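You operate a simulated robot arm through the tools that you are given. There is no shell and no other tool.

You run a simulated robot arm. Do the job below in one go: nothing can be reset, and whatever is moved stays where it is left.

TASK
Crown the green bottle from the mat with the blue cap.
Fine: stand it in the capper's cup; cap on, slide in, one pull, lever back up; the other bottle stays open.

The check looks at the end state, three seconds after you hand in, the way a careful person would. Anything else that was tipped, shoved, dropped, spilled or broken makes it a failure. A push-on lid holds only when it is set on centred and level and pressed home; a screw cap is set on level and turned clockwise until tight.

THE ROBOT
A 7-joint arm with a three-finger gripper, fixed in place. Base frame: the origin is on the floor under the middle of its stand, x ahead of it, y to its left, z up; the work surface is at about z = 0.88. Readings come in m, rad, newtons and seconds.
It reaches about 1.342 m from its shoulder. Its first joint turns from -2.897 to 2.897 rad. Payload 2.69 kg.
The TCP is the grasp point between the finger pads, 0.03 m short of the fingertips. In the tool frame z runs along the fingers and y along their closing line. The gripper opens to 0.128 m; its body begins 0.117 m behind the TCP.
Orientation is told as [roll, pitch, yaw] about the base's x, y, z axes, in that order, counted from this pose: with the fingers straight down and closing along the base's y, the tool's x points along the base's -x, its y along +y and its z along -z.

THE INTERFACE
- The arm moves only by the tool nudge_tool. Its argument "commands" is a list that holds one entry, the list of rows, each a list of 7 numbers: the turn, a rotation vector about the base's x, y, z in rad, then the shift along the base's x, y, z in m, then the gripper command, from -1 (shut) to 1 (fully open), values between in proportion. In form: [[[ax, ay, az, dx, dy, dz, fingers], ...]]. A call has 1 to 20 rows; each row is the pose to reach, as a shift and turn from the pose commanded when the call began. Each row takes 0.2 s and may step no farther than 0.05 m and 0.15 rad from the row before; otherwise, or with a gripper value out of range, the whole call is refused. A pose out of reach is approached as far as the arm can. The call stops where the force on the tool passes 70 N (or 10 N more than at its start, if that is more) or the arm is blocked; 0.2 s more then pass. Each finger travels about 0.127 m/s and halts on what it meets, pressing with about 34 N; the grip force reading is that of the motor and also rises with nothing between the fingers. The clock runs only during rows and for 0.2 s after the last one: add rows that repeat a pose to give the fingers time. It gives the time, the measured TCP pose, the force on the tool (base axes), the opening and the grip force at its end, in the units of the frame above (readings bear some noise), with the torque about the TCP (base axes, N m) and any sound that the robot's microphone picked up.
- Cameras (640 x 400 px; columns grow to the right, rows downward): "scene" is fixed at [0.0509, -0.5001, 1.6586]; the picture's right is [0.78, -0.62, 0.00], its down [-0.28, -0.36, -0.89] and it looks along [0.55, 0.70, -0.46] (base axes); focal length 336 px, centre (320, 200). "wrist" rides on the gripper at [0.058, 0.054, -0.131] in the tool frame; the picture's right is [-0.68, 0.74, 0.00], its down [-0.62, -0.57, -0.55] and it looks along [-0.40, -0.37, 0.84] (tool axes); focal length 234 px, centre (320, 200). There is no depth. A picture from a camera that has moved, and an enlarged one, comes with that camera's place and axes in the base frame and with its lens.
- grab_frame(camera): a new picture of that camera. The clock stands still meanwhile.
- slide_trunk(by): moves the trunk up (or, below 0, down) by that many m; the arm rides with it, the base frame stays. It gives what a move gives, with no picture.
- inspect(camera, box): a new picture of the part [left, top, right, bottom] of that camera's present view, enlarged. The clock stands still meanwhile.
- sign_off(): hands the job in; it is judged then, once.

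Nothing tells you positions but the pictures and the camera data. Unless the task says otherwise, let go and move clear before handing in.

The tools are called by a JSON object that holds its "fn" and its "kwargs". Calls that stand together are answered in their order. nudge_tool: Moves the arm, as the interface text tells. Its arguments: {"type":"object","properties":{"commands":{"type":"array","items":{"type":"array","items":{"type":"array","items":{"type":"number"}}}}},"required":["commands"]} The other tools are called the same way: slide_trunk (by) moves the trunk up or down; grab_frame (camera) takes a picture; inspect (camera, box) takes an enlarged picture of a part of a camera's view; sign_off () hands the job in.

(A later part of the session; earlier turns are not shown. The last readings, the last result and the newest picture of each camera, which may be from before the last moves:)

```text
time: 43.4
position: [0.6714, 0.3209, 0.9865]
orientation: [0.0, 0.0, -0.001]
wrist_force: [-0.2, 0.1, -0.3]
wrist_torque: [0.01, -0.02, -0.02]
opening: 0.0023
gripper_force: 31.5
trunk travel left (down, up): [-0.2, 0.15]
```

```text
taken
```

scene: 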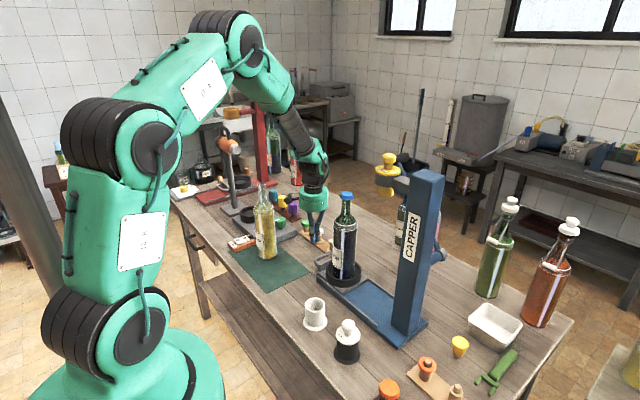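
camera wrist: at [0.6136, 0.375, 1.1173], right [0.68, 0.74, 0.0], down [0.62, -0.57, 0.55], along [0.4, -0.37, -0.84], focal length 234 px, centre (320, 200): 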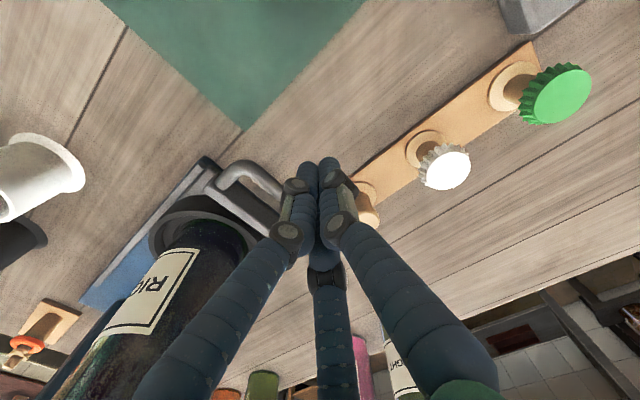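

{"fn": "inspect", "kwargs": {"camera": "wrist", "box": [180, 120, 400, 260]}}

{"fn": "inspect", "kwargs": {"camera": "scene", "box": [280, 160, 400, 300]}}

```text
2.86 times, centred on (290, 190) of wrist
camera zoom: at [0.6136, 0.375, 1.1173], right [0.68, 0.74, 0.0], down [0.62, -0.57, 0.55], along [0.4, -0.37, -0.84], focal length 669 px, centre (406, 229)
```

zoom: 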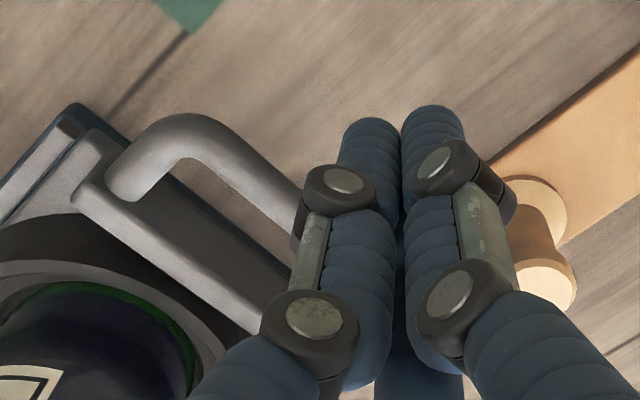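

```text
2.86 times, centred on (340, 230) of scene
camera zoom: at [0.0509, -0.5001, 1.6586], right [0.78, -0.62, 0.0], down [-0.28, -0.36, -0.89], along [0.55, 0.7, -0.46], focal length 961 px, centre (263, 114)
```

zoom: 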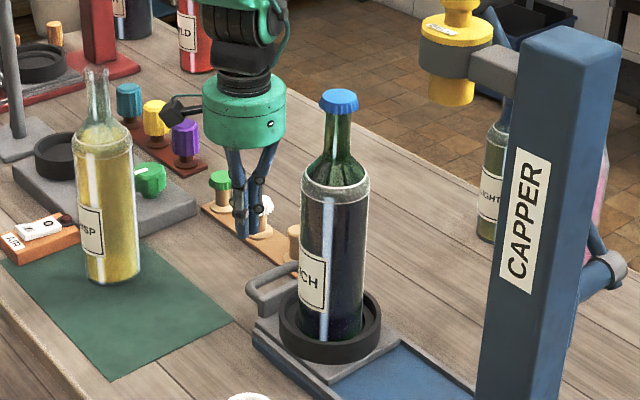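

The fingertips are behind the handle with clear space. I'll lower to bar height and approach it slowly along -y.

{"fn": "nudge_tool", "kwargs": {"commands": [[[0, 0, 0, 0, 0, -0.03, -1], [0, 0, 0, 0, 0, -0.052, -1], [0, 0, 0, 0, -0.01, -0.052, -1], [0, 0, 0, 0, -0.02, -0.052, -1], [0, 0, 0, 0, -0.026, -0.052, -1], [0, 0, 0, 0, -0.03, -0.052, -1], [0, 0, 0, 0, -0.03, -0.052, -1]]]}}

{"fn": "inspect", "kwargs": {"camera": "wrist", "box": [180, 100, 400, 260]}}

{"fn": "inspect", "kwargs": {"camera": "scene", "box": [290, 200, 390, 300]}}

```text
time: 45.0
position: [0.6719, 0.2932, 0.9352]
orientation: [0.0, 0.001, 0.0]
wrist_force: [0.3, -0.1, 0.1]
wrist_torque: [0.05, -0.01, -0.01]
opening: 0.0022
gripper_force: 31.4
trunk travel left (down, up): [-0.2, 0.15]
```

```text
2.50 times, centred on (290, 180) of wrist
camera zoom: at [0.6132, 0.3446, 1.0663], right [0.68, 0.74, 0.0], down [0.62, -0.57, 0.55], along [0.4, -0.37, -0.84], focal length 585 px, centre (395, 250)
```

zoom: 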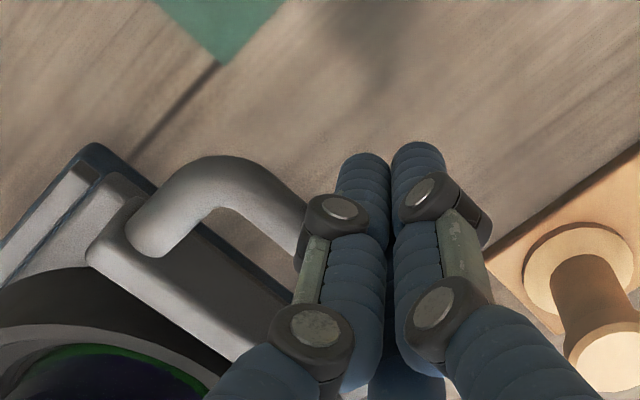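

```text
4.00 times, centred on (340, 250) of scene
camera zoom: at [0.0509, -0.5001, 1.6586], right [0.78, -0.62, 0.0], down [-0.28, -0.36, -0.89], along [0.55, 0.7, -0.46], focal length 1346 px, centre (240, 0)
```

zoom: 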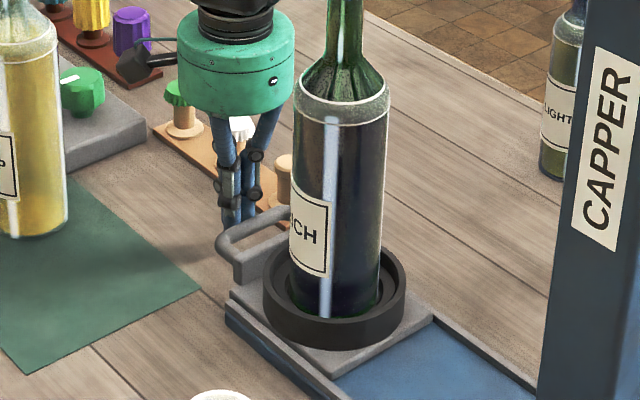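

The fingertips are right behind the bar. I'll push slowly along -y and watch the bottle.

{"fn": "nudge_tool", "kwargs": {"commands": [[[0, 0, 0, 0, -0.003, 0, -1], [0, 0, 0, 0, -0.006, 0, -1], [0, 0, 0, 0, -0.009, 0, -1], [0, 0, 0, 0, -0.012, 0, -1], [0, 0, 0, 0, -0.016, 0, -1], [0, 0, 0, 0, -0.02, 0, -1], [0, 0, 0, 0, -0.025, 0, -1], [0, 0, 0, 0, -0.03, 0, -1], [0, 0, 0, 0, -0.034, 0, -1], [0, 0, 0, 0, -0.037, 0, -1], [0, 0, 0, 0, -0.039, 0, -1], [0, 0, 0, 0, -0.04, 0, -1]]]}}

{"fn": "inspect", "kwargs": {"camera": "scene", "box": [280, 150, 420, 300]}}

{"fn": "inspect", "kwargs": {"camera": "wrist", "box": [180, 100, 400, 260]}}

```text
time: 47.6
position: [0.6722, 0.2512, 0.9354]
orientation: [-0.001, 0.0, 0.0]
wrist_force: [0.2, 0.6, -0.1]
wrist_torque: [0.04, -0.03, -0.03]
opening: 0.002
gripper_force: 31.6
trunk travel left (down, up): [-0.2, 0.15]
```

```text
2.67 times, centred on (350, 225) of scene
camera zoom: at [0.0509, -0.5001, 1.6586], right [0.78, -0.62, 0.0], down [-0.28, -0.36, -0.89], along [0.55, 0.7, -0.46], focal length 897 px, centre (240, 133)
```

zoom: 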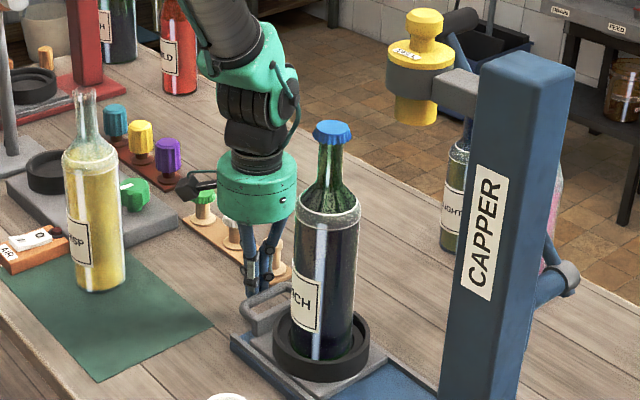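

```text
2.50 times, centred on (290, 180) of wrist
camera zoom: at [0.6133, 0.305, 1.0663], right [0.68, 0.74, 0.0], down [0.62, -0.57, 0.55], along [0.4, -0.37, -0.84], focal length 585 px, centre (395, 250)
```

zoom: 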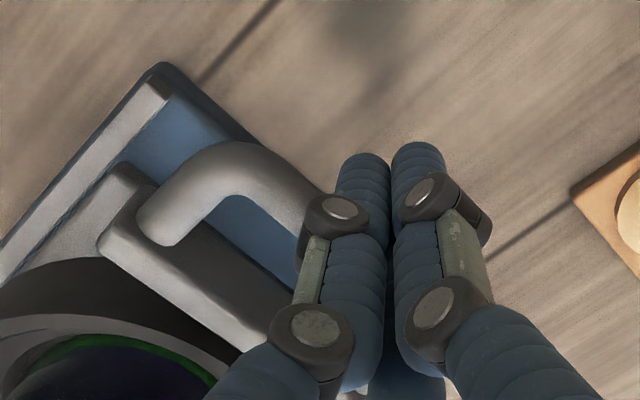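

The tray slides with the push (force about 0) and the bottle is steady. I'll keep going.

{"fn": "nudge_tool", "kwargs": {"commands": [[[0, 0, 0, 0, -0.002, 0, -1], [0, 0, 0, 0, -0.006, 0, -1], [0, 0, 0, 0, -0.011, 0, -1], [0, 0, 0, 0, -0.017, 0, -1], [0, 0, 0, 0, -0.024, 0, -1], [0, 0, 0, 0, -0.031, 0, -1], [0, 0, 0, 0, -0.038, 0, -1], [0, 0, 0, 0, -0.045, 0, -1], [0, 0, 0, 0, -0.052, 0, -1], [0, 0, 0, 0, -0.059, 0, -1], [0, 0, 0, 0, -0.066, 0, -1], [0, 0, 0, 0, -0.072, 0, -1], [0, 0, 0, 0, -0.077, 0, -1], [0, 0, 0, 0, -0.08, 0, -1]]]}}

{"fn": "grab_frame", "kwargs": {"camera": "scene"}}

{"fn": "inspect", "kwargs": {"camera": "scene", "box": [320, 150, 440, 300]}}

{"fn": "grab_frame", "kwargs": {"camera": "wrist"}}

```text
time: 50.6
position: [0.672, 0.1716, 0.9352]
orientation: [0.001, 0.0, 0.0]
wrist_force: [1.3, -0.2, 0.3]
wrist_torque: [0.01, 0.0, -0.04]
opening: 0.0022
gripper_force: 31.4
trunk travel left (down, up): [-0.2, 0.15]
```

```text
taken
```

scene: 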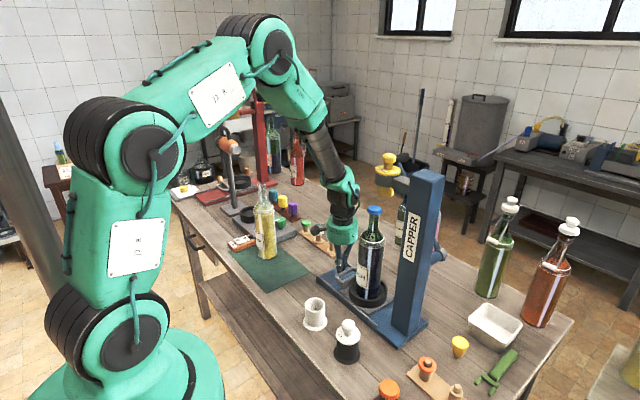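

```text
2.67 times, centred on (380, 225) of scene
camera zoom: at [0.0509, -0.5001, 1.6586], right [0.78, -0.62, 0.0], down [-0.28, -0.36, -0.89], along [0.55, 0.7, -0.46], focal length 897 px, centre (160, 133)
```

zoom: 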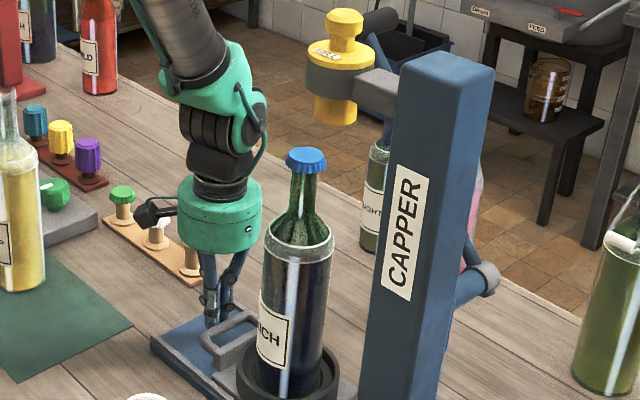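

```text
taken
camera wrist: at [0.6136, 0.2249, 1.0659], right [0.68, 0.74, 0.0], down [0.62, -0.57, 0.55], along [0.4, -0.37, -0.84], focal length 234 px, centre (320, 200)
```

wrist: 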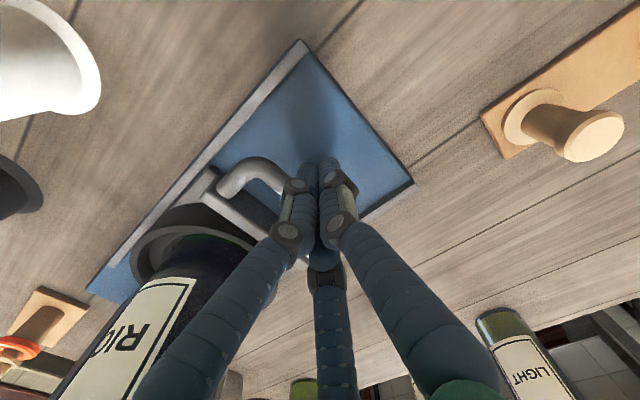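

The bottle is at y of about 0.044 and about 35 mm short of the bell axis, and the cap clears the bell by about 57 mm. I'll creep on in small steps.

{"fn": "nudge_tool", "kwargs": {"commands": [[[0, 0, 0, 0, -0.002, 0, -1], [0, 0, 0, 0, -0.005, 0, -1], [0, 0, 0, 0, -0.009, 0, -1], [0, 0, 0, 0, -0.013, 0, -1], [0, 0, 0, 0, -0.017, 0, -1], [0, 0, 0, 0, -0.021, 0, -1], [0, 0, 0, 0, -0.024, 0, -1], [0, 0, 0, 0, -0.026, 0, -1], [0, 0, 0, 0, -0.027, 0, -1], [0, 0, 0, 0, -0.028, 0, -1]]]}}

{"fn": "inspect", "kwargs": {"camera": "scene", "box": [330, 140, 450, 300]}}

{"fn": "grab_frame", "kwargs": {"camera": "wrist"}}

```text
time: 52.8
position: [0.6708, 0.1434, 0.9351]
orientation: [0.0, -0.002, 0.0]
wrist_force: [0.5, 0.6, -1.1]
wrist_torque: [-0.01, -0.02, 0.03]
opening: 0.0019
gripper_force: 31.8
trunk travel left (down, up): [-0.2, 0.15]
```

```text
2.50 times, centred on (390, 220) of scene
camera zoom: at [0.0509, -0.5001, 1.6586], right [0.78, -0.62, 0.0], down [-0.28, -0.36, -0.89], along [0.55, 0.7, -0.46], focal length 841 px, centre (145, 150)
```

zoom: 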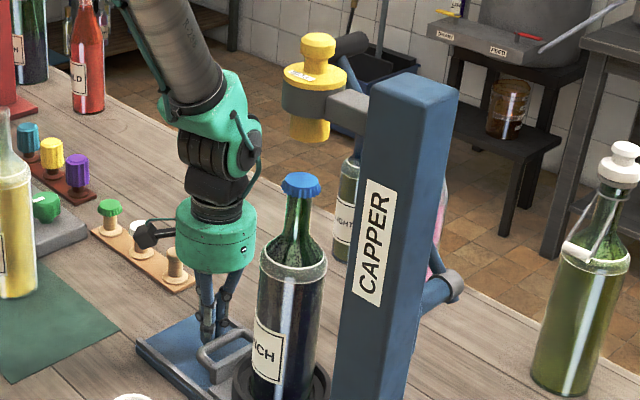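

```text
taken
camera wrist: at [0.6135, 0.1968, 1.0663], right [0.68, 0.74, 0.0], down [0.62, -0.57, 0.55], along [0.4, -0.37, -0.84], focal length 234 px, centre (320, 200)
```

wrist: 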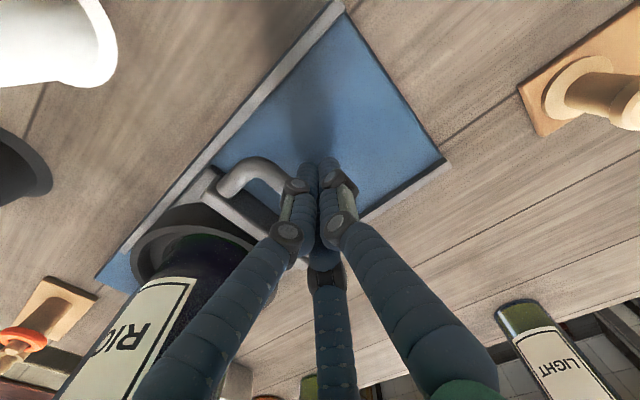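

About 6 mm remains. I'll creep on in 1 mm steps and watch for the stop.

{"fn": "nudge_tool", "kwargs": {"commands": [[[0, 0, 0, 0, -0.001, 0, -1], [0, 0, 0, 0, -0.002, 0, -1], [0, 0, 0, 0, -0.003, 0, -1], [0, 0, 0, 0, -0.004, 0, -1], [0, 0, 0, 0, -0.004, 0, -1]]]}}

{"fn": "nudge_tool", "kwargs": {"commands": [[[0, 0, 0, 0, -0.001, 0, -1], [0, 0, 0, 0, -0.002, 0, -1], [0, 0, 0, 0, -0.002, 0, -1]]]}}

{"fn": "inspect", "kwargs": {"camera": "scene", "box": [350, 140, 430, 240]}}

```text
time: 54.0
position: [0.6713, 0.1387, 0.935]
orientation: [-0.002, 0.0, 0.001]
wrist_force: [0.3, 0.5, 0.3]
wrist_torque: [0.0, -0.01, -0.02]
opening: 0.0023
gripper_force: 31.4
trunk travel left (down, up): [-0.2, 0.15]
```

```text
time: 54.8
position: [0.672, 0.1386, 0.9368]
orientation: [0.0, 0.0, -0.001]
wrist_force: [-1.2, 12.9, -0.9]
wrist_torque: [0.19, 0.04, -0.1]
opening: 0.0022
gripper_force: 31.4
trunk travel left (down, up): [-0.2, 0.15]
```

```text
4.00 times, centred on (390, 190) of scene
camera zoom: at [0.0509, -0.5001, 1.6586], right [0.78, -0.62, 0.0], down [-0.28, -0.36, -0.89], along [0.55, 0.7, -0.46], focal length 1346 px, centre (40, 240)
```

zoom: 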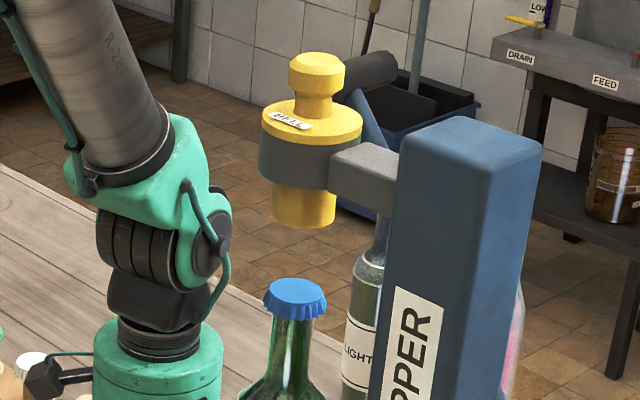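

The stop is reached (12.9 N reaction), and in the scene view cap and bell line up within 0.2 mm. I'll back off in +y, go up, and take a closer look at the lever.

{"fn": "nudge_tool", "kwargs": {"commands": [[[0, 0, 0, 0, 0.01, 0, -1], [0, 0, 0, 0, 0.04, 0, -1], [0, 0, 0, 0, 0.08, 0.0, -1], [0, 0, 0, 0, 0.12, 0.02, -1], [0, 0, 0, 0, 0.15, 0.06, -1], [0, 0, 0, 0, 0.15, 0.11, -1], [0, 0, 0, 0, 0.15, 0.16, -1], [0, 0, 0, 0, 0.15, 0.21, -1], [0, 0, 0, 0, 0.15, 0.26, -1], [0, 0, 0, 0, 0.15, 0.31, -1], [0, 0, 0, 0, 0.15, 0.36, -1], [0, 0, 0, 0, 0.15, 0.41, -1], [0, 0, 0, 0, 0.15, 0.46, -0.6], [0, 0, 0, 0.02, 0.15, 0.5, -0.2], [0, 0, 0, 0.02, 0.15, 0.5, 0.0], [0, 0, 0, 0.02, 0.15, 0.5, 0.2]]]}}

{"fn": "grab_frame", "kwargs": {"camera": "wrist"}}

{"fn": "grab_frame", "kwargs": {"camera": "scene"}}

```text
time: 58.2
position: [0.6891, 0.2865, 1.4364]
orientation: [0.0, 0.0, 0.0]
wrist_force: [-0.3, 0.1, -0.4]
wrist_torque: [-0.01, -0.03, 0.03]
opening: 0.077
gripper_force: 0.0
trunk travel left (down, up): [-0.2, 0.15]
```

```text
taken
camera wrist: at [0.6315, 0.3401, 1.5669], right [0.68, 0.74, 0.0], down [0.62, -0.57, 0.55], along [0.4, -0.37, -0.84], focal length 234 px, centre (320, 200)
```

wrist: 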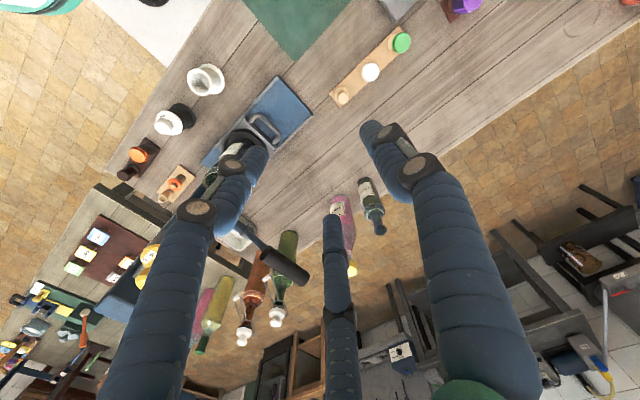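

```text
taken
```

scene: 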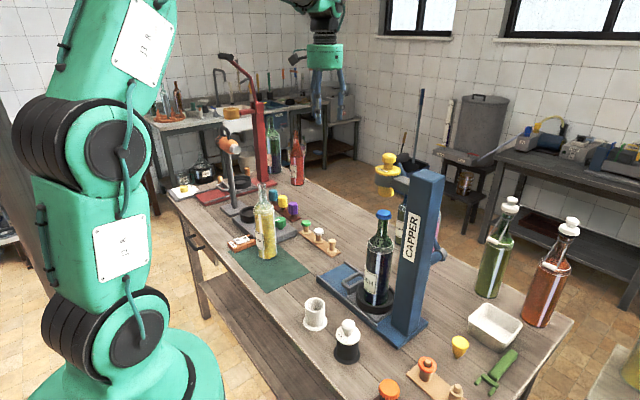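

{"fn": "inspect", "kwargs": {"camera": "wrist", "box": [200, 190, 330, 300]}}

{"fn": "inspect", "kwargs": {"camera": "scene", "box": [360, 130, 450, 330]}}

```text
3.64 times, centred on (265, 245) of wrist
camera zoom: at [0.6315, 0.3401, 1.5669], right [0.68, 0.74, 0.0], down [0.62, -0.57, 0.55], along [0.4, -0.37, -0.84], focal length 852 px, centre (520, 36)
```

zoom: 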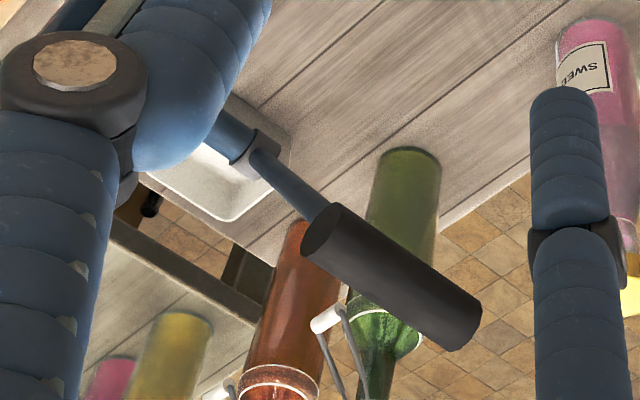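

```text
2.00 times, centred on (405, 230) of scene
camera zoom: at [0.0509, -0.5001, 1.6586], right [0.78, -0.62, 0.0], down [-0.28, -0.36, -0.89], along [0.55, 0.7, -0.46], focal length 673 px, centre (150, 140)
```

zoom: 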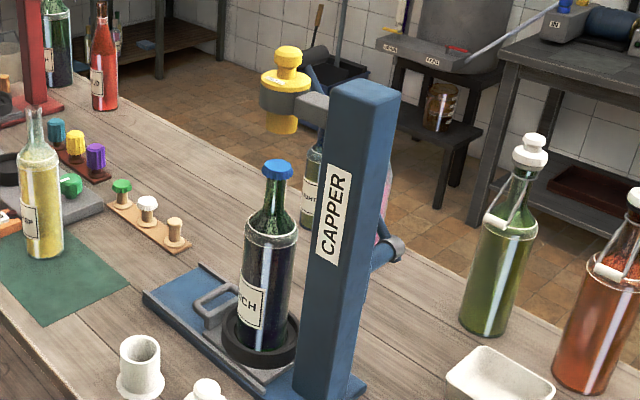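

The lever handle is a bar along x, roughly x 0.774–0.856, at y 0.096 and z 1.309. Its pivot is near (y -0.10, z 1.073), so the radius is about 0.307 m. I'll bring the closed fingers above the bar's middle to press it down along its arc.

{"fn": "nudge_tool", "kwargs": {"commands": [[[0, 0, 0, 0.045, 0, 0.01, -0.2], [0, 0, 0, 0.09, -0.01, 0.014, -0.5], [0, 0, 0, 0.126, -0.04, 0.014, -1], [0, 0, 0, 0.126, -0.085, 0.014, -1], [0, 0, 0, 0.126, -0.13, 0.014, -1], [0, 0, 0, 0.126, -0.165, 0.014, -1], [0, 0, 0, 0.126, -0.19, 0.014, -1], [0, 0, 0, 0.126, -0.19, 0.014, -1]]]}}

{"fn": "grab_frame", "kwargs": {"camera": "wrist"}}

{"fn": "inspect", "kwargs": {"camera": "scene", "box": [340, 60, 460, 240]}}

```text
time: 60.0
position: [0.8168, 0.0962, 1.4493]
orientation: [0.001, -0.002, 0.0]
wrist_force: [-1.1, 0.5, -0.1]
wrist_torque: [0.04, 0.02, -0.02]
opening: 0.002
gripper_force: 31.1
trunk travel left (down, up): [-0.2, 0.15]
```

```text
taken
camera wrist: at [0.7587, 0.1496, 1.5797], right [0.68, 0.74, 0.0], down [0.62, -0.57, 0.55], along [0.4, -0.37, -0.84], focal length 234 px, centre (320, 200)
```

wrist: 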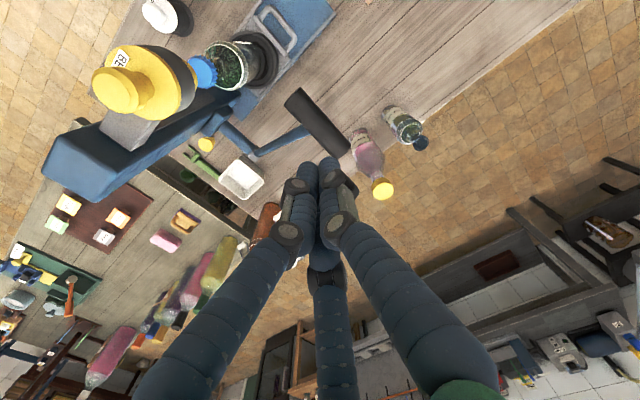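

```text
2.22 times, centred on (400, 150) of scene
camera zoom: at [0.0509, -0.5001, 1.6586], right [0.78, -0.62, 0.0], down [-0.28, -0.36, -0.89], along [0.55, 0.7, -0.46], focal length 748 px, centre (142, 311)
```

zoom: 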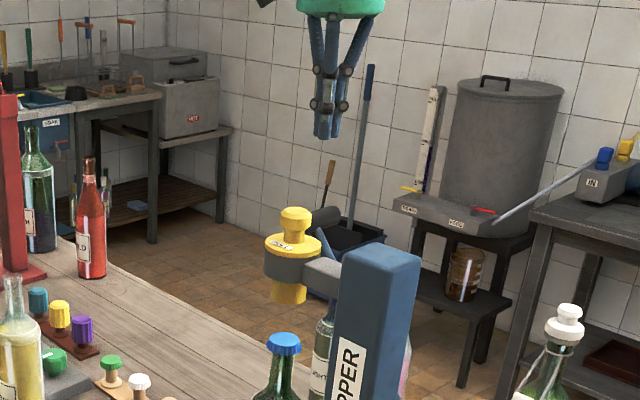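

{"fn": "inspect", "kwargs": {"camera": "wrist", "box": [200, 70, 380, 190]}}

{"fn": "inspect", "kwargs": {"camera": "wrist", "box": [40, 20, 320, 200]}}

```text
3.33 times, centred on (290, 130) of wrist
camera zoom: at [0.7587, 0.1496, 1.5797], right [0.68, 0.74, 0.0], down [0.62, -0.57, 0.55], along [0.4, -0.37, -0.84], focal length 781 px, centre (420, 433)
```

zoom: 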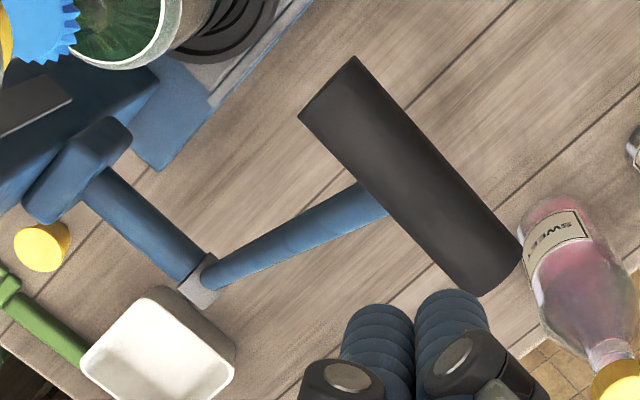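

```text
2.22 times, centred on (180, 110) of wrist
camera zoom: at [0.7587, 0.1496, 1.5797], right [0.68, 0.74, 0.0], down [0.62, -0.57, 0.55], along [0.4, -0.37, -0.84], focal length 520 px, centre (631, 400)
```

zoom: 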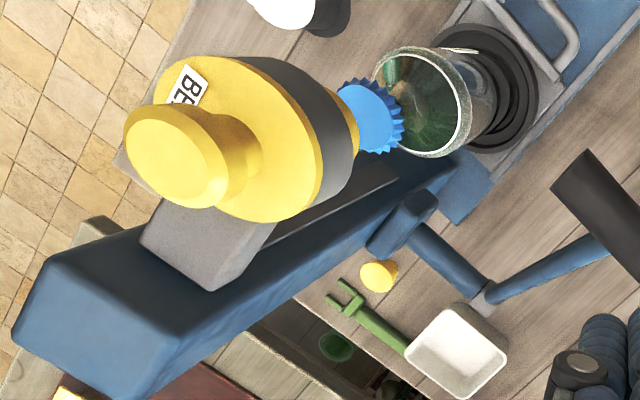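

The handle's centre is (0.814, 0.098) and the arm meets it at its middle, with the pivot near (y -0.097, z 1.071). I'll lower the closed fingers until they just touch the bar.

{"fn": "nudge_tool", "kwargs": {"commands": [[[0, 0, 0, -0.003, 0, -0.03, -1], [0, 0, 0, -0.003, 0, -0.06, -1], [0, 0, 0, -0.003, 0, -0.08, -1], [0, 0, 0, -0.003, 0, -0.088, -1], [0, 0, 0, -0.003, 0, -0.088, -1]]]}}

{"fn": "inspect", "kwargs": {"camera": "wrist", "box": [240, 100, 400, 240]}}

{"fn": "inspect", "kwargs": {"camera": "scene", "box": [360, 120, 440, 220]}}

```text
time: 61.2
position: [0.8143, 0.0971, 1.3621]
orientation: [0.0, 0.0, 0.001]
wrist_force: [0.0, -0.2, -0.4]
wrist_torque: [0.02, -0.01, 0.03]
opening: 0.0019
gripper_force: 31.2
trunk travel left (down, up): [-0.2, 0.15]
```

```text
2.86 times, centred on (320, 170) of wrist
camera zoom: at [0.756, 0.1506, 1.4923], right [0.68, 0.74, 0.0], down [0.62, -0.57, 0.55], along [0.4, -0.37, -0.84], focal length 669 px, centre (320, 286)
```

zoom: 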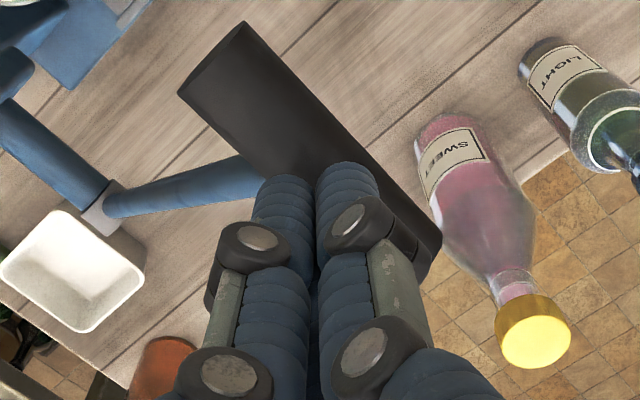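

```text
4.00 times, centred on (400, 170) of scene
camera zoom: at [0.0509, -0.5001, 1.6586], right [0.78, -0.62, 0.0], down [-0.28, -0.36, -0.89], along [0.55, 0.7, -0.46], focal length 1346 px, centre (0, 320)
```

zoom: 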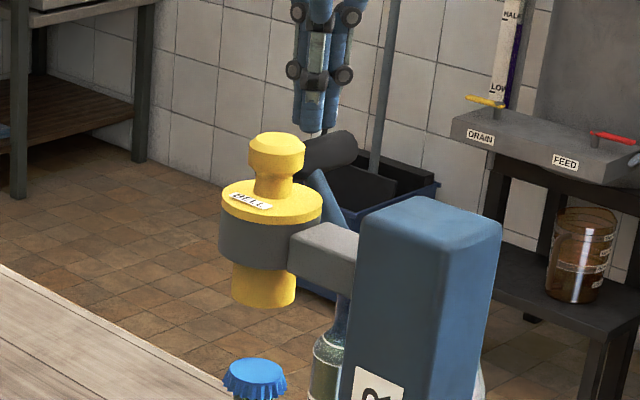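

{"fn": "nudge_tool", "kwargs": {"commands": [[[0, 0, 0, 0, 0, -0.003, -1], [0, 0, 0, 0, 0, -0.006, -1], [0, 0, 0, 0, 0, -0.009, -1], [0, 0, 0, 0, 0, -0.009, -1]]]}}

```text
time: 62.2
position: [0.8148, 0.0981, 1.3519]
orientation: [-0.001, 0.0, 0.001]
wrist_force: [0.2, 0.1, 0.6]
wrist_torque: [0.01, 0.01, -0.01]
opening: 0.0023
gripper_force: 31.2
trunk travel left (down, up): [-0.2, 0.15]
```

There's no contact yet, so I'll go down a little more.

{"fn": "nudge_tool", "kwargs": {"commands": [[[0, 0, 0, 0, 0, -0.003, -1], [0, 0, 0, 0, 0, -0.006, -1], [0, 0, 0, 0, 0, -0.006, -1]]]}}

{"fn": "inspect", "kwargs": {"camera": "wrist", "box": [240, 100, 400, 240]}}

```text
time: 63.0
position: [0.8135, 0.0985, 1.347]
orientation: [0.001, -0.002, 0.0]
wrist_force: [-0.3, 3.8, 7.2]
wrist_torque: [0.13, 0.02, -0.02]
opening: 0.0021
gripper_force: 31.3
trunk travel left (down, up): [-0.2, 0.15]
```

```text
2.86 times, centred on (320, 170) of wrist
camera zoom: at [0.7561, 0.1513, 1.4776], right [0.68, 0.74, 0.0], down [0.62, -0.57, 0.55], along [0.4, -0.37, -0.84], focal length 669 px, centre (320, 286)
```

zoom: 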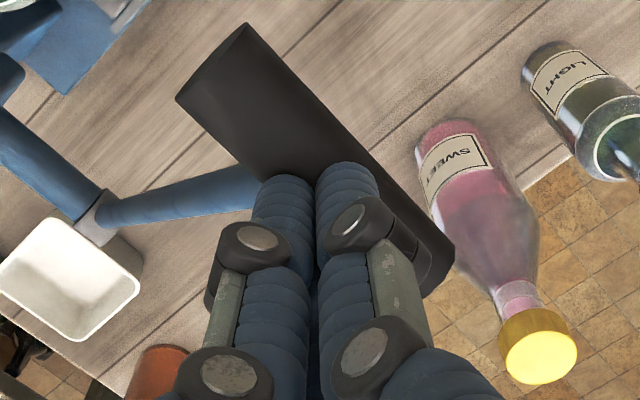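

The fingers touch the bar and the lever starts to move with about 8 N. I'll follow the arc for the first 12° and check.

{"fn": "nudge_tool", "kwargs": {"commands": [[[0, 0, 0, 0, 0.012, -0.0107, -1], [0, 0, 0, 0, 0.0235, -0.0219, -1], [0, 0, 0, 0, 0.0344, -0.0338, -1], [0, 0, 0, 0, 0.0447, -0.0463, -1], [0, 0, 0, 0, 0.0447, -0.0463, -1]]]}}

{"fn": "inspect", "kwargs": {"camera": "wrist", "box": [220, 80, 420, 240]}}

{"fn": "inspect", "kwargs": {"camera": "scene", "box": [340, 120, 440, 240]}}

```text
time: 64.2
position: [0.8137, 0.1425, 1.2985]
orientation: [0.0, 0.0, -0.001]
wrist_force: [-0.3, -0.4, -0.2]
wrist_torque: [-0.01, -0.03, -0.01]
opening: 0.0022
gripper_force: 31.6
trunk travel left (down, up): [-0.2, 0.15]
```

```text
2.50 times, centred on (320, 160) of wrist
camera zoom: at [0.7564, 0.1954, 1.4302], right [0.68, 0.74, 0.0], down [0.62, -0.57, 0.55], along [0.4, -0.37, -0.84], focal length 585 px, centre (320, 300)
```

zoom: 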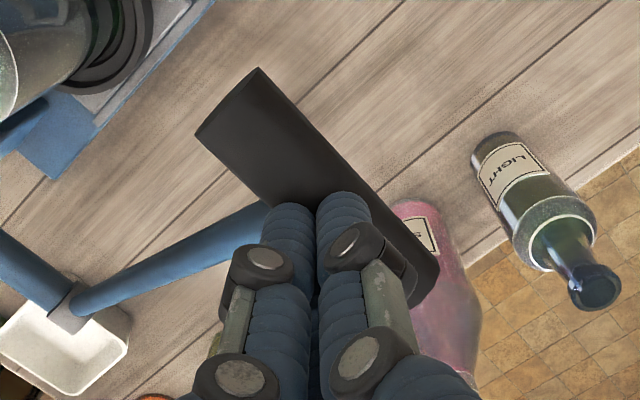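

```text
3.33 times, centred on (390, 180) of scene
camera zoom: at [0.0509, -0.5001, 1.6586], right [0.78, -0.62, 0.0], down [-0.28, -0.36, -0.89], along [0.55, 0.7, -0.46], focal length 1122 px, centre (87, 267)
```

zoom: 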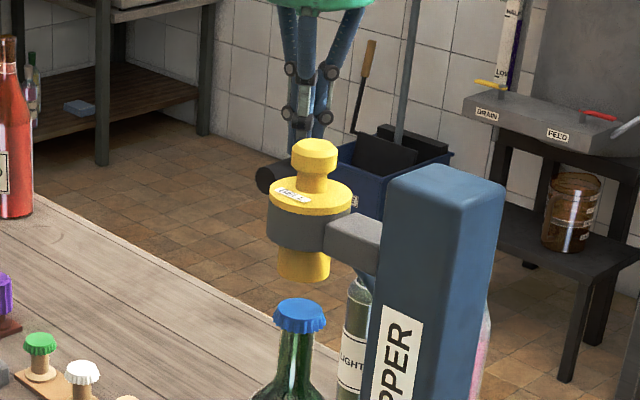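

The lever follows with little force and the bell is coming down, well aligned over the cap. I'll continue along the arc.

{"fn": "nudge_tool", "kwargs": {"commands": [[[0, 0, 0, 0, 0.0049, -0.0064, -1], [0, 0, 0, 0, 0.0096, -0.0129, -1], [0, 0, 0, 0, 0.0141, -0.0196, -1], [0, 0, 0, 0, 0.0184, -0.0263, -1], [0, 0, 0, 0, 0.0184, -0.0263, -1]]]}}

{"fn": "inspect", "kwargs": {"camera": "scene", "box": [340, 140, 440, 240]}}

{"fn": "inspect", "kwargs": {"camera": "wrist", "box": [220, 80, 420, 240]}}

```text
time: 65.4
position: [0.8149, 0.1616, 1.2729]
orientation: [0.0, 0.001, 0.0]
wrist_force: [-1.0, 0.4, 0.3]
wrist_torque: [0.01, 0.02, 0.02]
opening: 0.0019
gripper_force: 31.8
trunk travel left (down, up): [-0.2, 0.15]
```

```text
4.00 times, centred on (390, 190) of scene
camera zoom: at [0.0509, -0.5001, 1.6586], right [0.78, -0.62, 0.0], down [-0.28, -0.36, -0.89], along [0.55, 0.7, -0.46], focal length 1346 px, centre (40, 240)
```

zoom: 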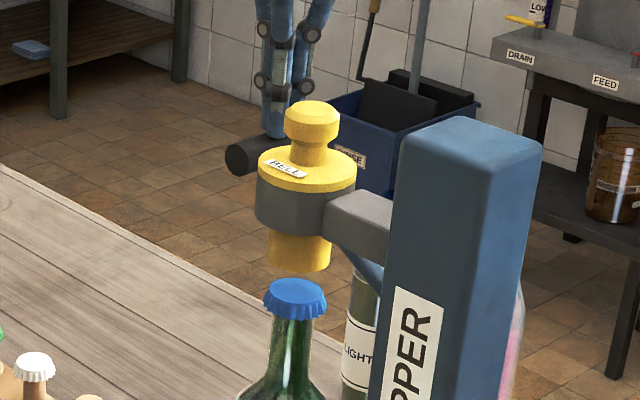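

```text
2.50 times, centred on (320, 160) of wrist
camera zoom: at [0.7566, 0.2139, 1.4044], right [0.68, 0.74, 0.0], down [0.62, -0.57, 0.55], along [0.4, -0.37, -0.84], focal length 585 px, centre (320, 300)
```

zoom: 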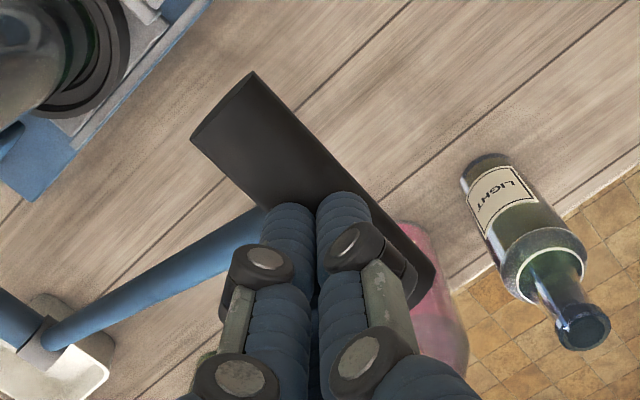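

Tracking well. The bell has come down about 32 mm with about 26 mm to go before it meets the cap. I'll continue.

{"fn": "nudge_tool", "kwargs": {"commands": [[[0, 0, 0, 0, 0.0042, -0.0069, -1], [0, 0, 0, 0, 0.0082, -0.0139, -1], [0, 0, 0, 0, 0.012, -0.021, -1], [0, 0, 0, 0, 0.0157, -0.0282, -1], [0, 0, 0, 0, 0.0191, -0.0355, -1], [0, 0, 0, 0, 0.0223, -0.0429, -1], [0, 0, 0, 0, 0.0223, -0.0429, -1]]]}}

{"fn": "inspect", "kwargs": {"camera": "scene", "box": [340, 140, 440, 240]}}

{"fn": "inspect", "kwargs": {"camera": "wrist", "box": [220, 80, 420, 240]}}

```text
time: 67.0
position: [0.8139, 0.1835, 1.2306]
orientation: [-0.002, 0.0, 0.0]
wrist_force: [-0.6, 0.1, 0.1]
wrist_torque: [0.0, -0.01, 0.01]
opening: 0.0019
gripper_force: 31.9
trunk travel left (down, up): [-0.2, 0.15]
```

```text
4.00 times, centred on (390, 190) of scene
camera zoom: at [0.0509, -0.5001, 1.6586], right [0.78, -0.62, 0.0], down [-0.28, -0.36, -0.89], along [0.55, 0.7, -0.46], focal length 1346 px, centre (40, 240)
```

zoom: 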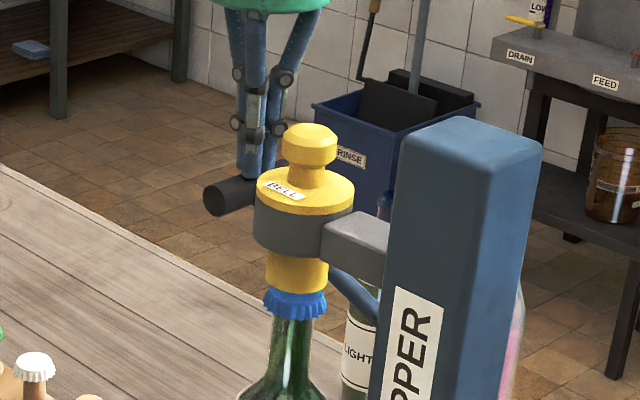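

```text
2.50 times, centred on (320, 160) of wrist
camera zoom: at [0.7564, 0.2367, 1.3615], right [0.68, 0.74, 0.0], down [0.62, -0.57, 0.55], along [0.4, -0.37, -0.84], focal length 585 px, centre (320, 300)
```

zoom: 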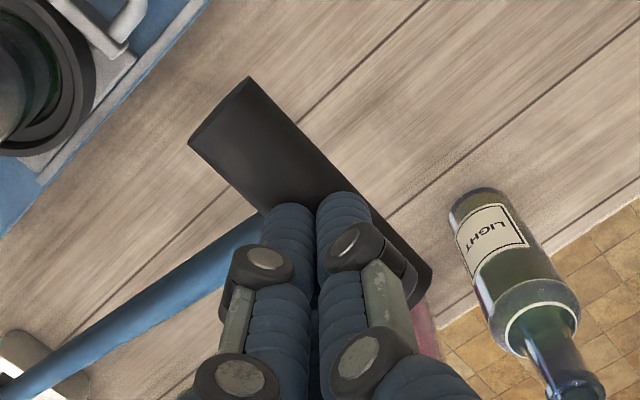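

The bell is just at the cap and the alignment looks good. I'll continue the same pull into the crimp.

{"fn": "nudge_tool", "kwargs": {"commands": [[[0, 0, 0, 0, 0.003, -0.0075, -1], [0, 0, 0, 0, 0.0059, -0.015, -1], [0, 0, 0, 0, 0.0086, -0.0226, -1], [0, 0, 0, 0, 0.0111, -0.0302, -1], [0, 0, 0, 0, 0.0111, -0.0302, -1]]]}}

{"fn": "inspect", "kwargs": {"camera": "scene", "box": [340, 140, 440, 240]}}

{"fn": "inspect", "kwargs": {"camera": "wrist", "box": [220, 80, 420, 240]}}

```text
time: 68.2
position: [0.8131, 0.1941, 1.2046]
orientation: [-0.001, -0.004, -0.001]
wrist_force: [0.8, -5.6, 18.5]
wrist_torque: [-0.13, 0.09, 0.08]
opening: 0.0021
gripper_force: 31.6
trunk travel left (down, up): [-0.2, 0.15]
```

```text
4.00 times, centred on (390, 190) of scene
camera zoom: at [0.0509, -0.5001, 1.6586], right [0.78, -0.62, 0.0], down [-0.28, -0.36, -0.89], along [0.55, 0.7, -0.46], focal length 1346 px, centre (40, 240)
```

zoom: 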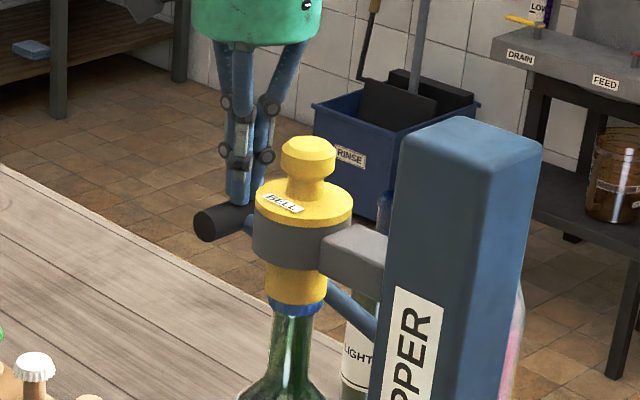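

```text
2.50 times, centred on (320, 160) of wrist
camera zoom: at [0.7557, 0.247, 1.3337], right [0.68, 0.74, 0.0], down [0.61, -0.57, 0.55], along [0.41, -0.37, -0.83], focal length 585 px, centre (320, 300)
```

zoom: 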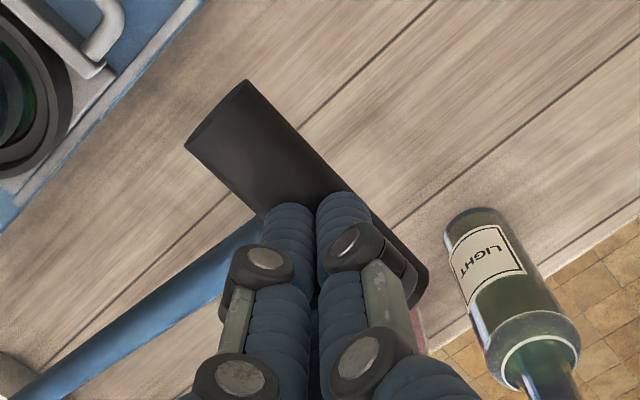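

The bell has taken in the cap and the load is building (18.5 N). I'll keep pulling through the stroke.

{"fn": "nudge_tool", "kwargs": {"commands": [[[0, 0, 0, 0, 0.001, -0.004, -1], [0, 0, 0, 0, 0.002, -0.008, -1], [0, 0, 0, 0, 0.003, -0.012, -1], [0, 0, 0, 0, 0.004, -0.0156, -1], [0, 0, 0, 0, 0.004, -0.0156, -1]]]}}

{"fn": "inspect", "kwargs": {"camera": "scene", "box": [340, 140, 440, 240]}}

{"fn": "inspect", "kwargs": {"camera": "wrist", "box": [220, 80, 420, 240]}}

```text
time: 69.0
position: [0.8162, 0.1966, 1.201]
orientation: [0.003, -0.018, 0.001]
wrist_force: [-9.9, -5.4, 31.1]
wrist_torque: [-0.25, 0.71, 0.05]
opening: 0.0018
gripper_force: 31.2
trunk travel left (down, up): [-0.2, 0.15]
stopped in row 4: the force on the tool passed its limit at 74 N (the readings are from after the stop); the commanded pose is now the measured one
```

```text
4.00 times, centred on (390, 190) of scene
camera zoom: at [0.0509, -0.5001, 1.6586], right [0.78, -0.62, 0.0], down [-0.28, -0.36, -0.89], along [0.55, 0.7, -0.46], focal length 1346 px, centre (40, 240)
```

zoom: 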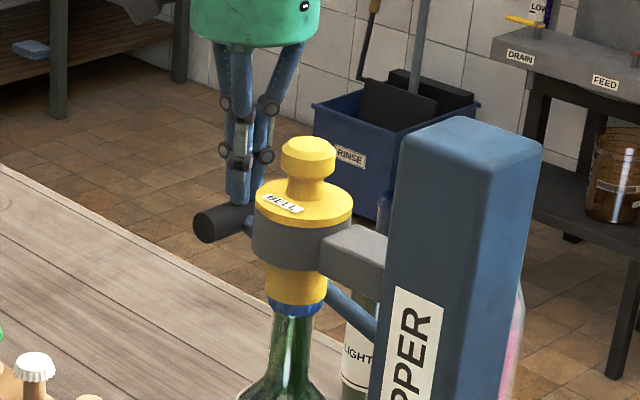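

```text
2.50 times, centred on (320, 160) of wrist
camera zoom: at [0.7561, 0.2489, 1.3319], right [0.68, 0.74, 0.01], down [0.61, -0.57, 0.56], along [0.42, -0.37, -0.83], focal length 585 px, centre (320, 300)
```

zoom: 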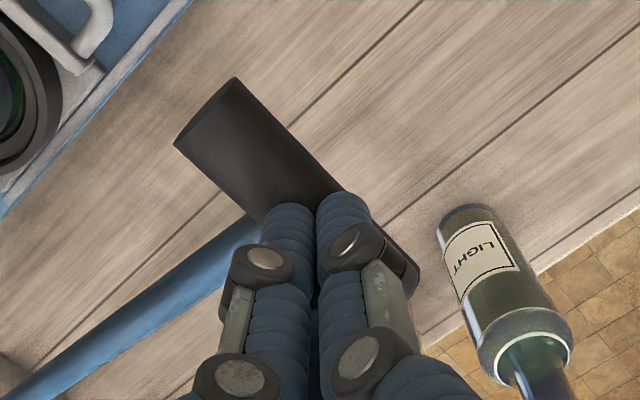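

The force limit stopped the call at 74 N. I'll look closely at the cap and bell to judge whether the crimp is done.

{"fn": "inspect", "kwargs": {"camera": "scene", "box": [392, 195, 432, 235]}}

{"fn": "inspect", "kwargs": {"camera": "scene", "box": [390, 170, 440, 230]}}

{"fn": "inspect", "kwargs": {"camera": "scene", "box": [340, 170, 440, 330]}}

```text
10.00 times, centred on (412, 215) of scene
camera zoom: at [0.0509, -0.5001, 1.6586], right [0.78, -0.62, 0.0], down [-0.28, -0.36, -0.89], along [0.55, 0.7, -0.46], focal length 3365 px, centre (-600, 50)
```

zoom: 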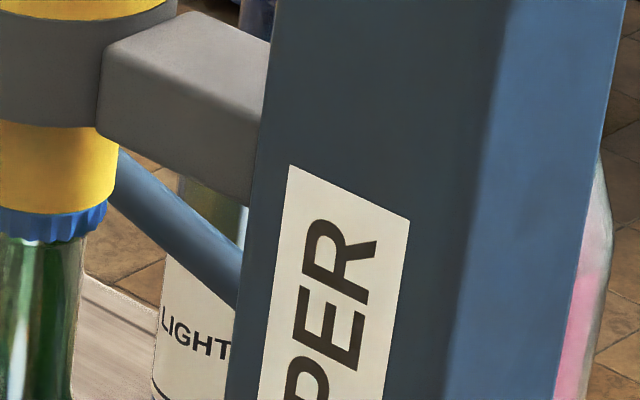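

```text
6.67 times, centred on (415, 200) of scene
camera zoom: at [0.0509, -0.5001, 1.6586], right [0.78, -0.62, 0.0], down [-0.28, -0.36, -0.89], along [0.55, 0.7, -0.46], focal length 2243 px, centre (-313, 200)
```

zoom: 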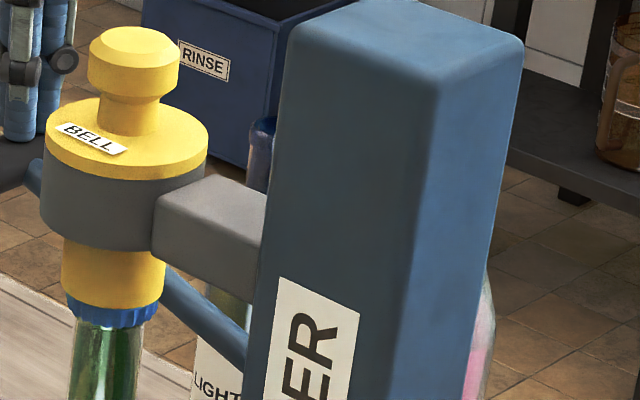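

```text
2.50 times, centred on (390, 250) of scene
camera zoom: at [0.0509, -0.5001, 1.6586], right [0.78, -0.62, 0.0], down [-0.28, -0.36, -0.89], along [0.55, 0.7, -0.46], focal length 841 px, centre (145, 75)
```

zoom: 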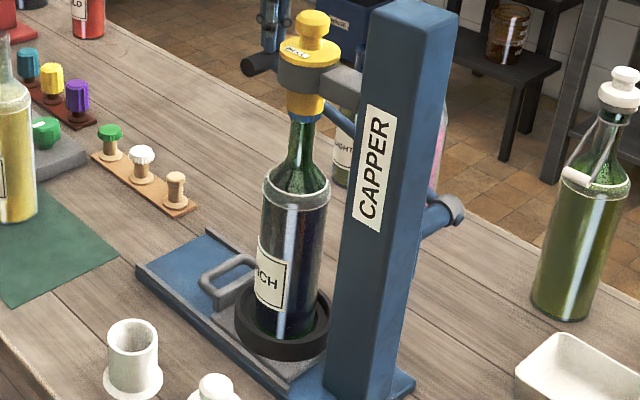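

The cap's skirt is now narrower under the bell (about 37 mm, from 43 mm), so it's being crimped. While still in the same stroke I'll level the tool and press down firmly and smoothly once more to be sure it's home.

{"fn": "nudge_tool", "kwargs": {"commands": [[[-0.003, 0.018, -0.001, -0.002, 0.0005, 0, -1], [-0.003, 0.018, -0.001, -0.002, 0.001, -0.001, -1], [-0.003, 0.018, -0.001, -0.002, 0.001, -0.002, -1], [-0.003, 0.018, -0.001, -0.002, 0.001, -0.003, -1], [-0.003, 0.018, -0.001, -0.002, 0.001, -0.003, -1]]]}}

{"fn": "inspect", "kwargs": {"camera": "scene", "box": [370, 170, 420, 230]}}

{"fn": "inspect", "kwargs": {"camera": "wrist", "box": [220, 80, 420, 240]}}

```text
time: 70.2
position: [0.8164, 0.197, 1.1991]
orientation: [0.001, -0.001, -0.001]
wrist_force: [21.6, -12.5, 62.6]
wrist_torque: [-0.51, -0.44, -0.06]
opening: 0.0021
gripper_force: 31.1
trunk travel left (down, up): [-0.2, 0.15]
```

```text
6.67 times, centred on (395, 200) of scene
camera zoom: at [0.0509, -0.5001, 1.6586], right [0.78, -0.62, 0.0], down [-0.28, -0.36, -0.89], along [0.55, 0.7, -0.46], focal length 2243 px, centre (-180, 200)
```

zoom: 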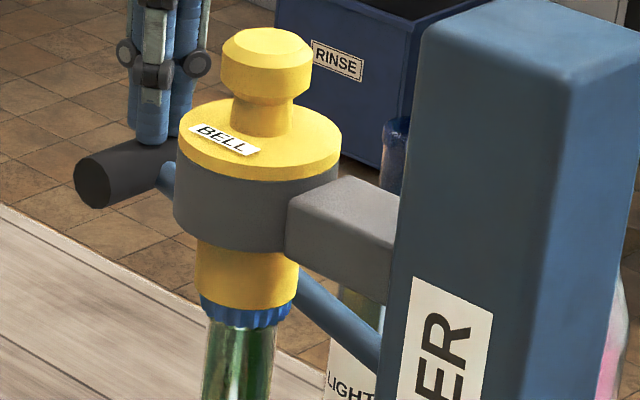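

```text
2.50 times, centred on (320, 160) of wrist
camera zoom: at [0.7584, 0.2498, 1.3306], right [0.68, 0.74, 0.0], down [0.61, -0.57, 0.55], along [0.41, -0.37, -0.84], focal length 585 px, centre (320, 300)
```

zoom: 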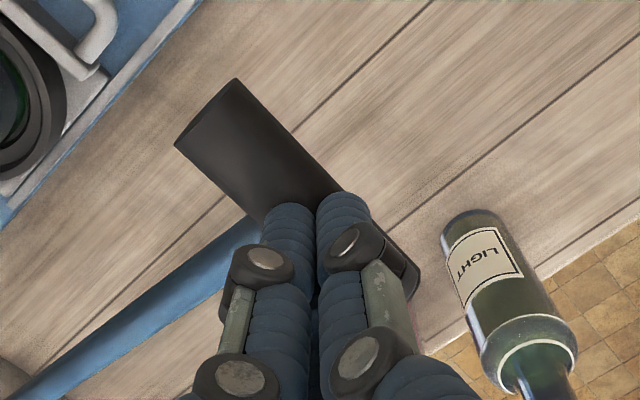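

It's holding about 67 N with no further bell travel, and the skirt reads about 38 mm against 42.6 mm before, so the crown has been squeezed in. I'll release the downward force slowly and see what the lever does.

{"fn": "nudge_tool", "kwargs": {"commands": [[[0, 0, 0, 0, 0, 0.003, -1], [0, 0, 0, 0, 0, 0.006, -1], [0, 0, 0, 0, -0.002, 0.012, -1], [0, 0, 0, 0, -0.004, 0.02, -1], [0, 0, 0, 0, -0.004, 0.03, -1], [0, 0, 0, 0, -0.004, 0.03, -1]]]}}

{"fn": "inspect", "kwargs": {"camera": "scene", "box": [340, 150, 440, 250]}}

{"fn": "inspect", "kwargs": {"camera": "wrist", "box": [220, 80, 420, 240]}}

```text
time: 71.6
position: [0.8137, 0.1944, 1.2226]
orientation: [-0.004, 0.01, -0.002]
wrist_force: [0.4, -0.2, -0.4]
wrist_torque: [-0.02, -0.01, -0.03]
opening: 0.0021
gripper_force: 31.5
trunk travel left (down, up): [-0.2, 0.15]
```

```text
4.00 times, centred on (390, 200) of scene
camera zoom: at [0.0509, -0.5001, 1.6586], right [0.78, -0.62, 0.0], down [-0.28, -0.36, -0.89], along [0.55, 0.7, -0.46], focal length 1346 px, centre (40, 200)
```

zoom: 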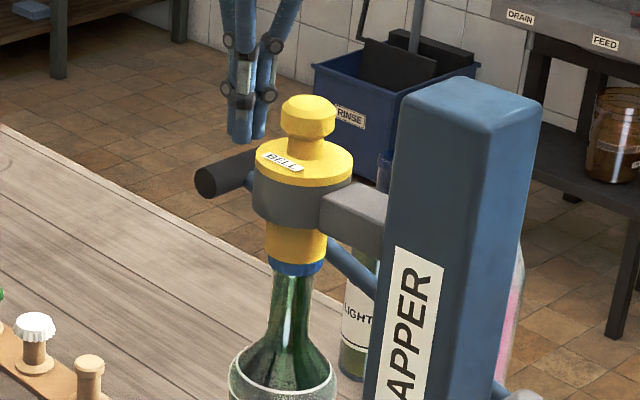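

```text
2.50 times, centred on (320, 160) of wrist
camera zoom: at [0.7577, 0.247, 1.3534], right [0.68, 0.74, -0.01], down [0.62, -0.57, 0.54], along [0.39, -0.37, -0.84], focal length 585 px, centre (320, 300)
```

zoom: 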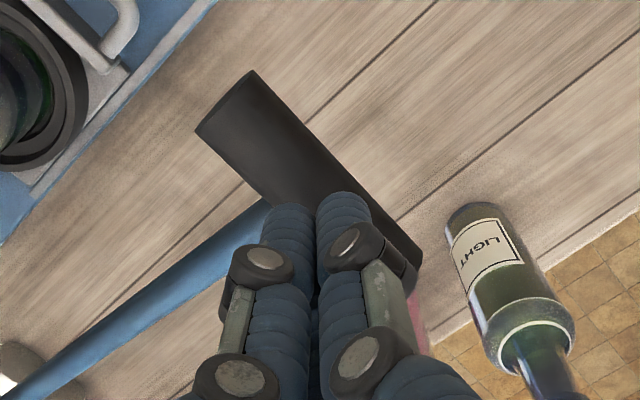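

The lever stays where I leave it. To raise it I'll grip the outer end of the bar: go up, yaw the hand 30° so two fingers straddle the bar in y and the third sits beyond its +x end, and look.

{"fn": "nudge_tool", "kwargs": {"commands": [[[0, 0, 0, 0, 0, 0.04, -1], [0, 0, 0, 0, 0, 0.08, -0.6], [0.001, -0.003, 0.13, 0.01, 0, 0.1, -0.2], [0.002, -0.006, 0.26, 0.02, 0, 0.1, 0.1], [0.003, -0.008, 0.39, 0.032, 0, 0.1, 0.1], [0.004, -0.01, 0.5236, 0.043, 0.002, 0.1, 0.1], [0.004, -0.01, 0.5236, 0.043, 0.002, 0.1, 0.1]]]}}

{"fn": "grab_frame", "kwargs": {"camera": "wrist"}}

{"fn": "grab_frame", "kwargs": {"camera": "scene"}}

```text
time: 73.2
position: [0.8573, 0.1967, 1.3232]
orientation: [-0.001, -0.002, 0.523]
wrist_force: [-0.3, 0.0, -0.3]
wrist_torque: [-0.01, -0.02, -0.02]
opening: 0.0709
gripper_force: 0.1
trunk travel left (down, up): [-0.2, 0.15]
```

```text
taken
camera wrist: at [0.781, 0.2122, 1.4539], right [0.22, 0.98, 0.0], down [0.81, -0.18, 0.55], along [0.54, -0.12, -0.83], focal length 234 px, centre (320, 200)
```

wrist: 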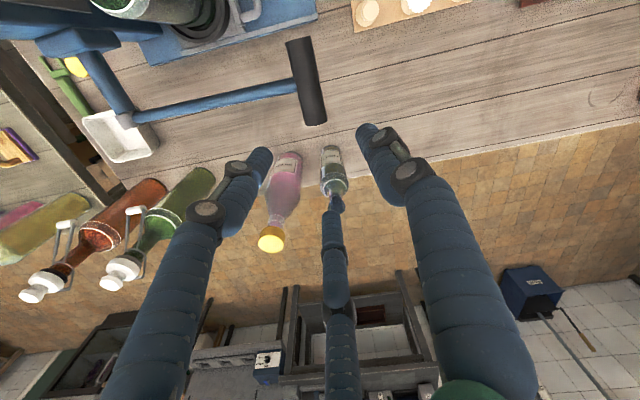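

```text
taken
```

scene: 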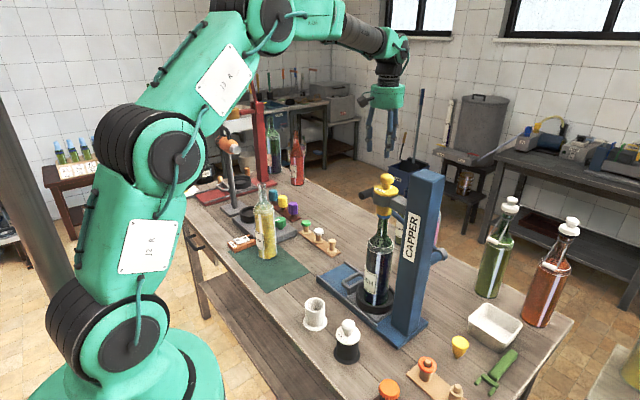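

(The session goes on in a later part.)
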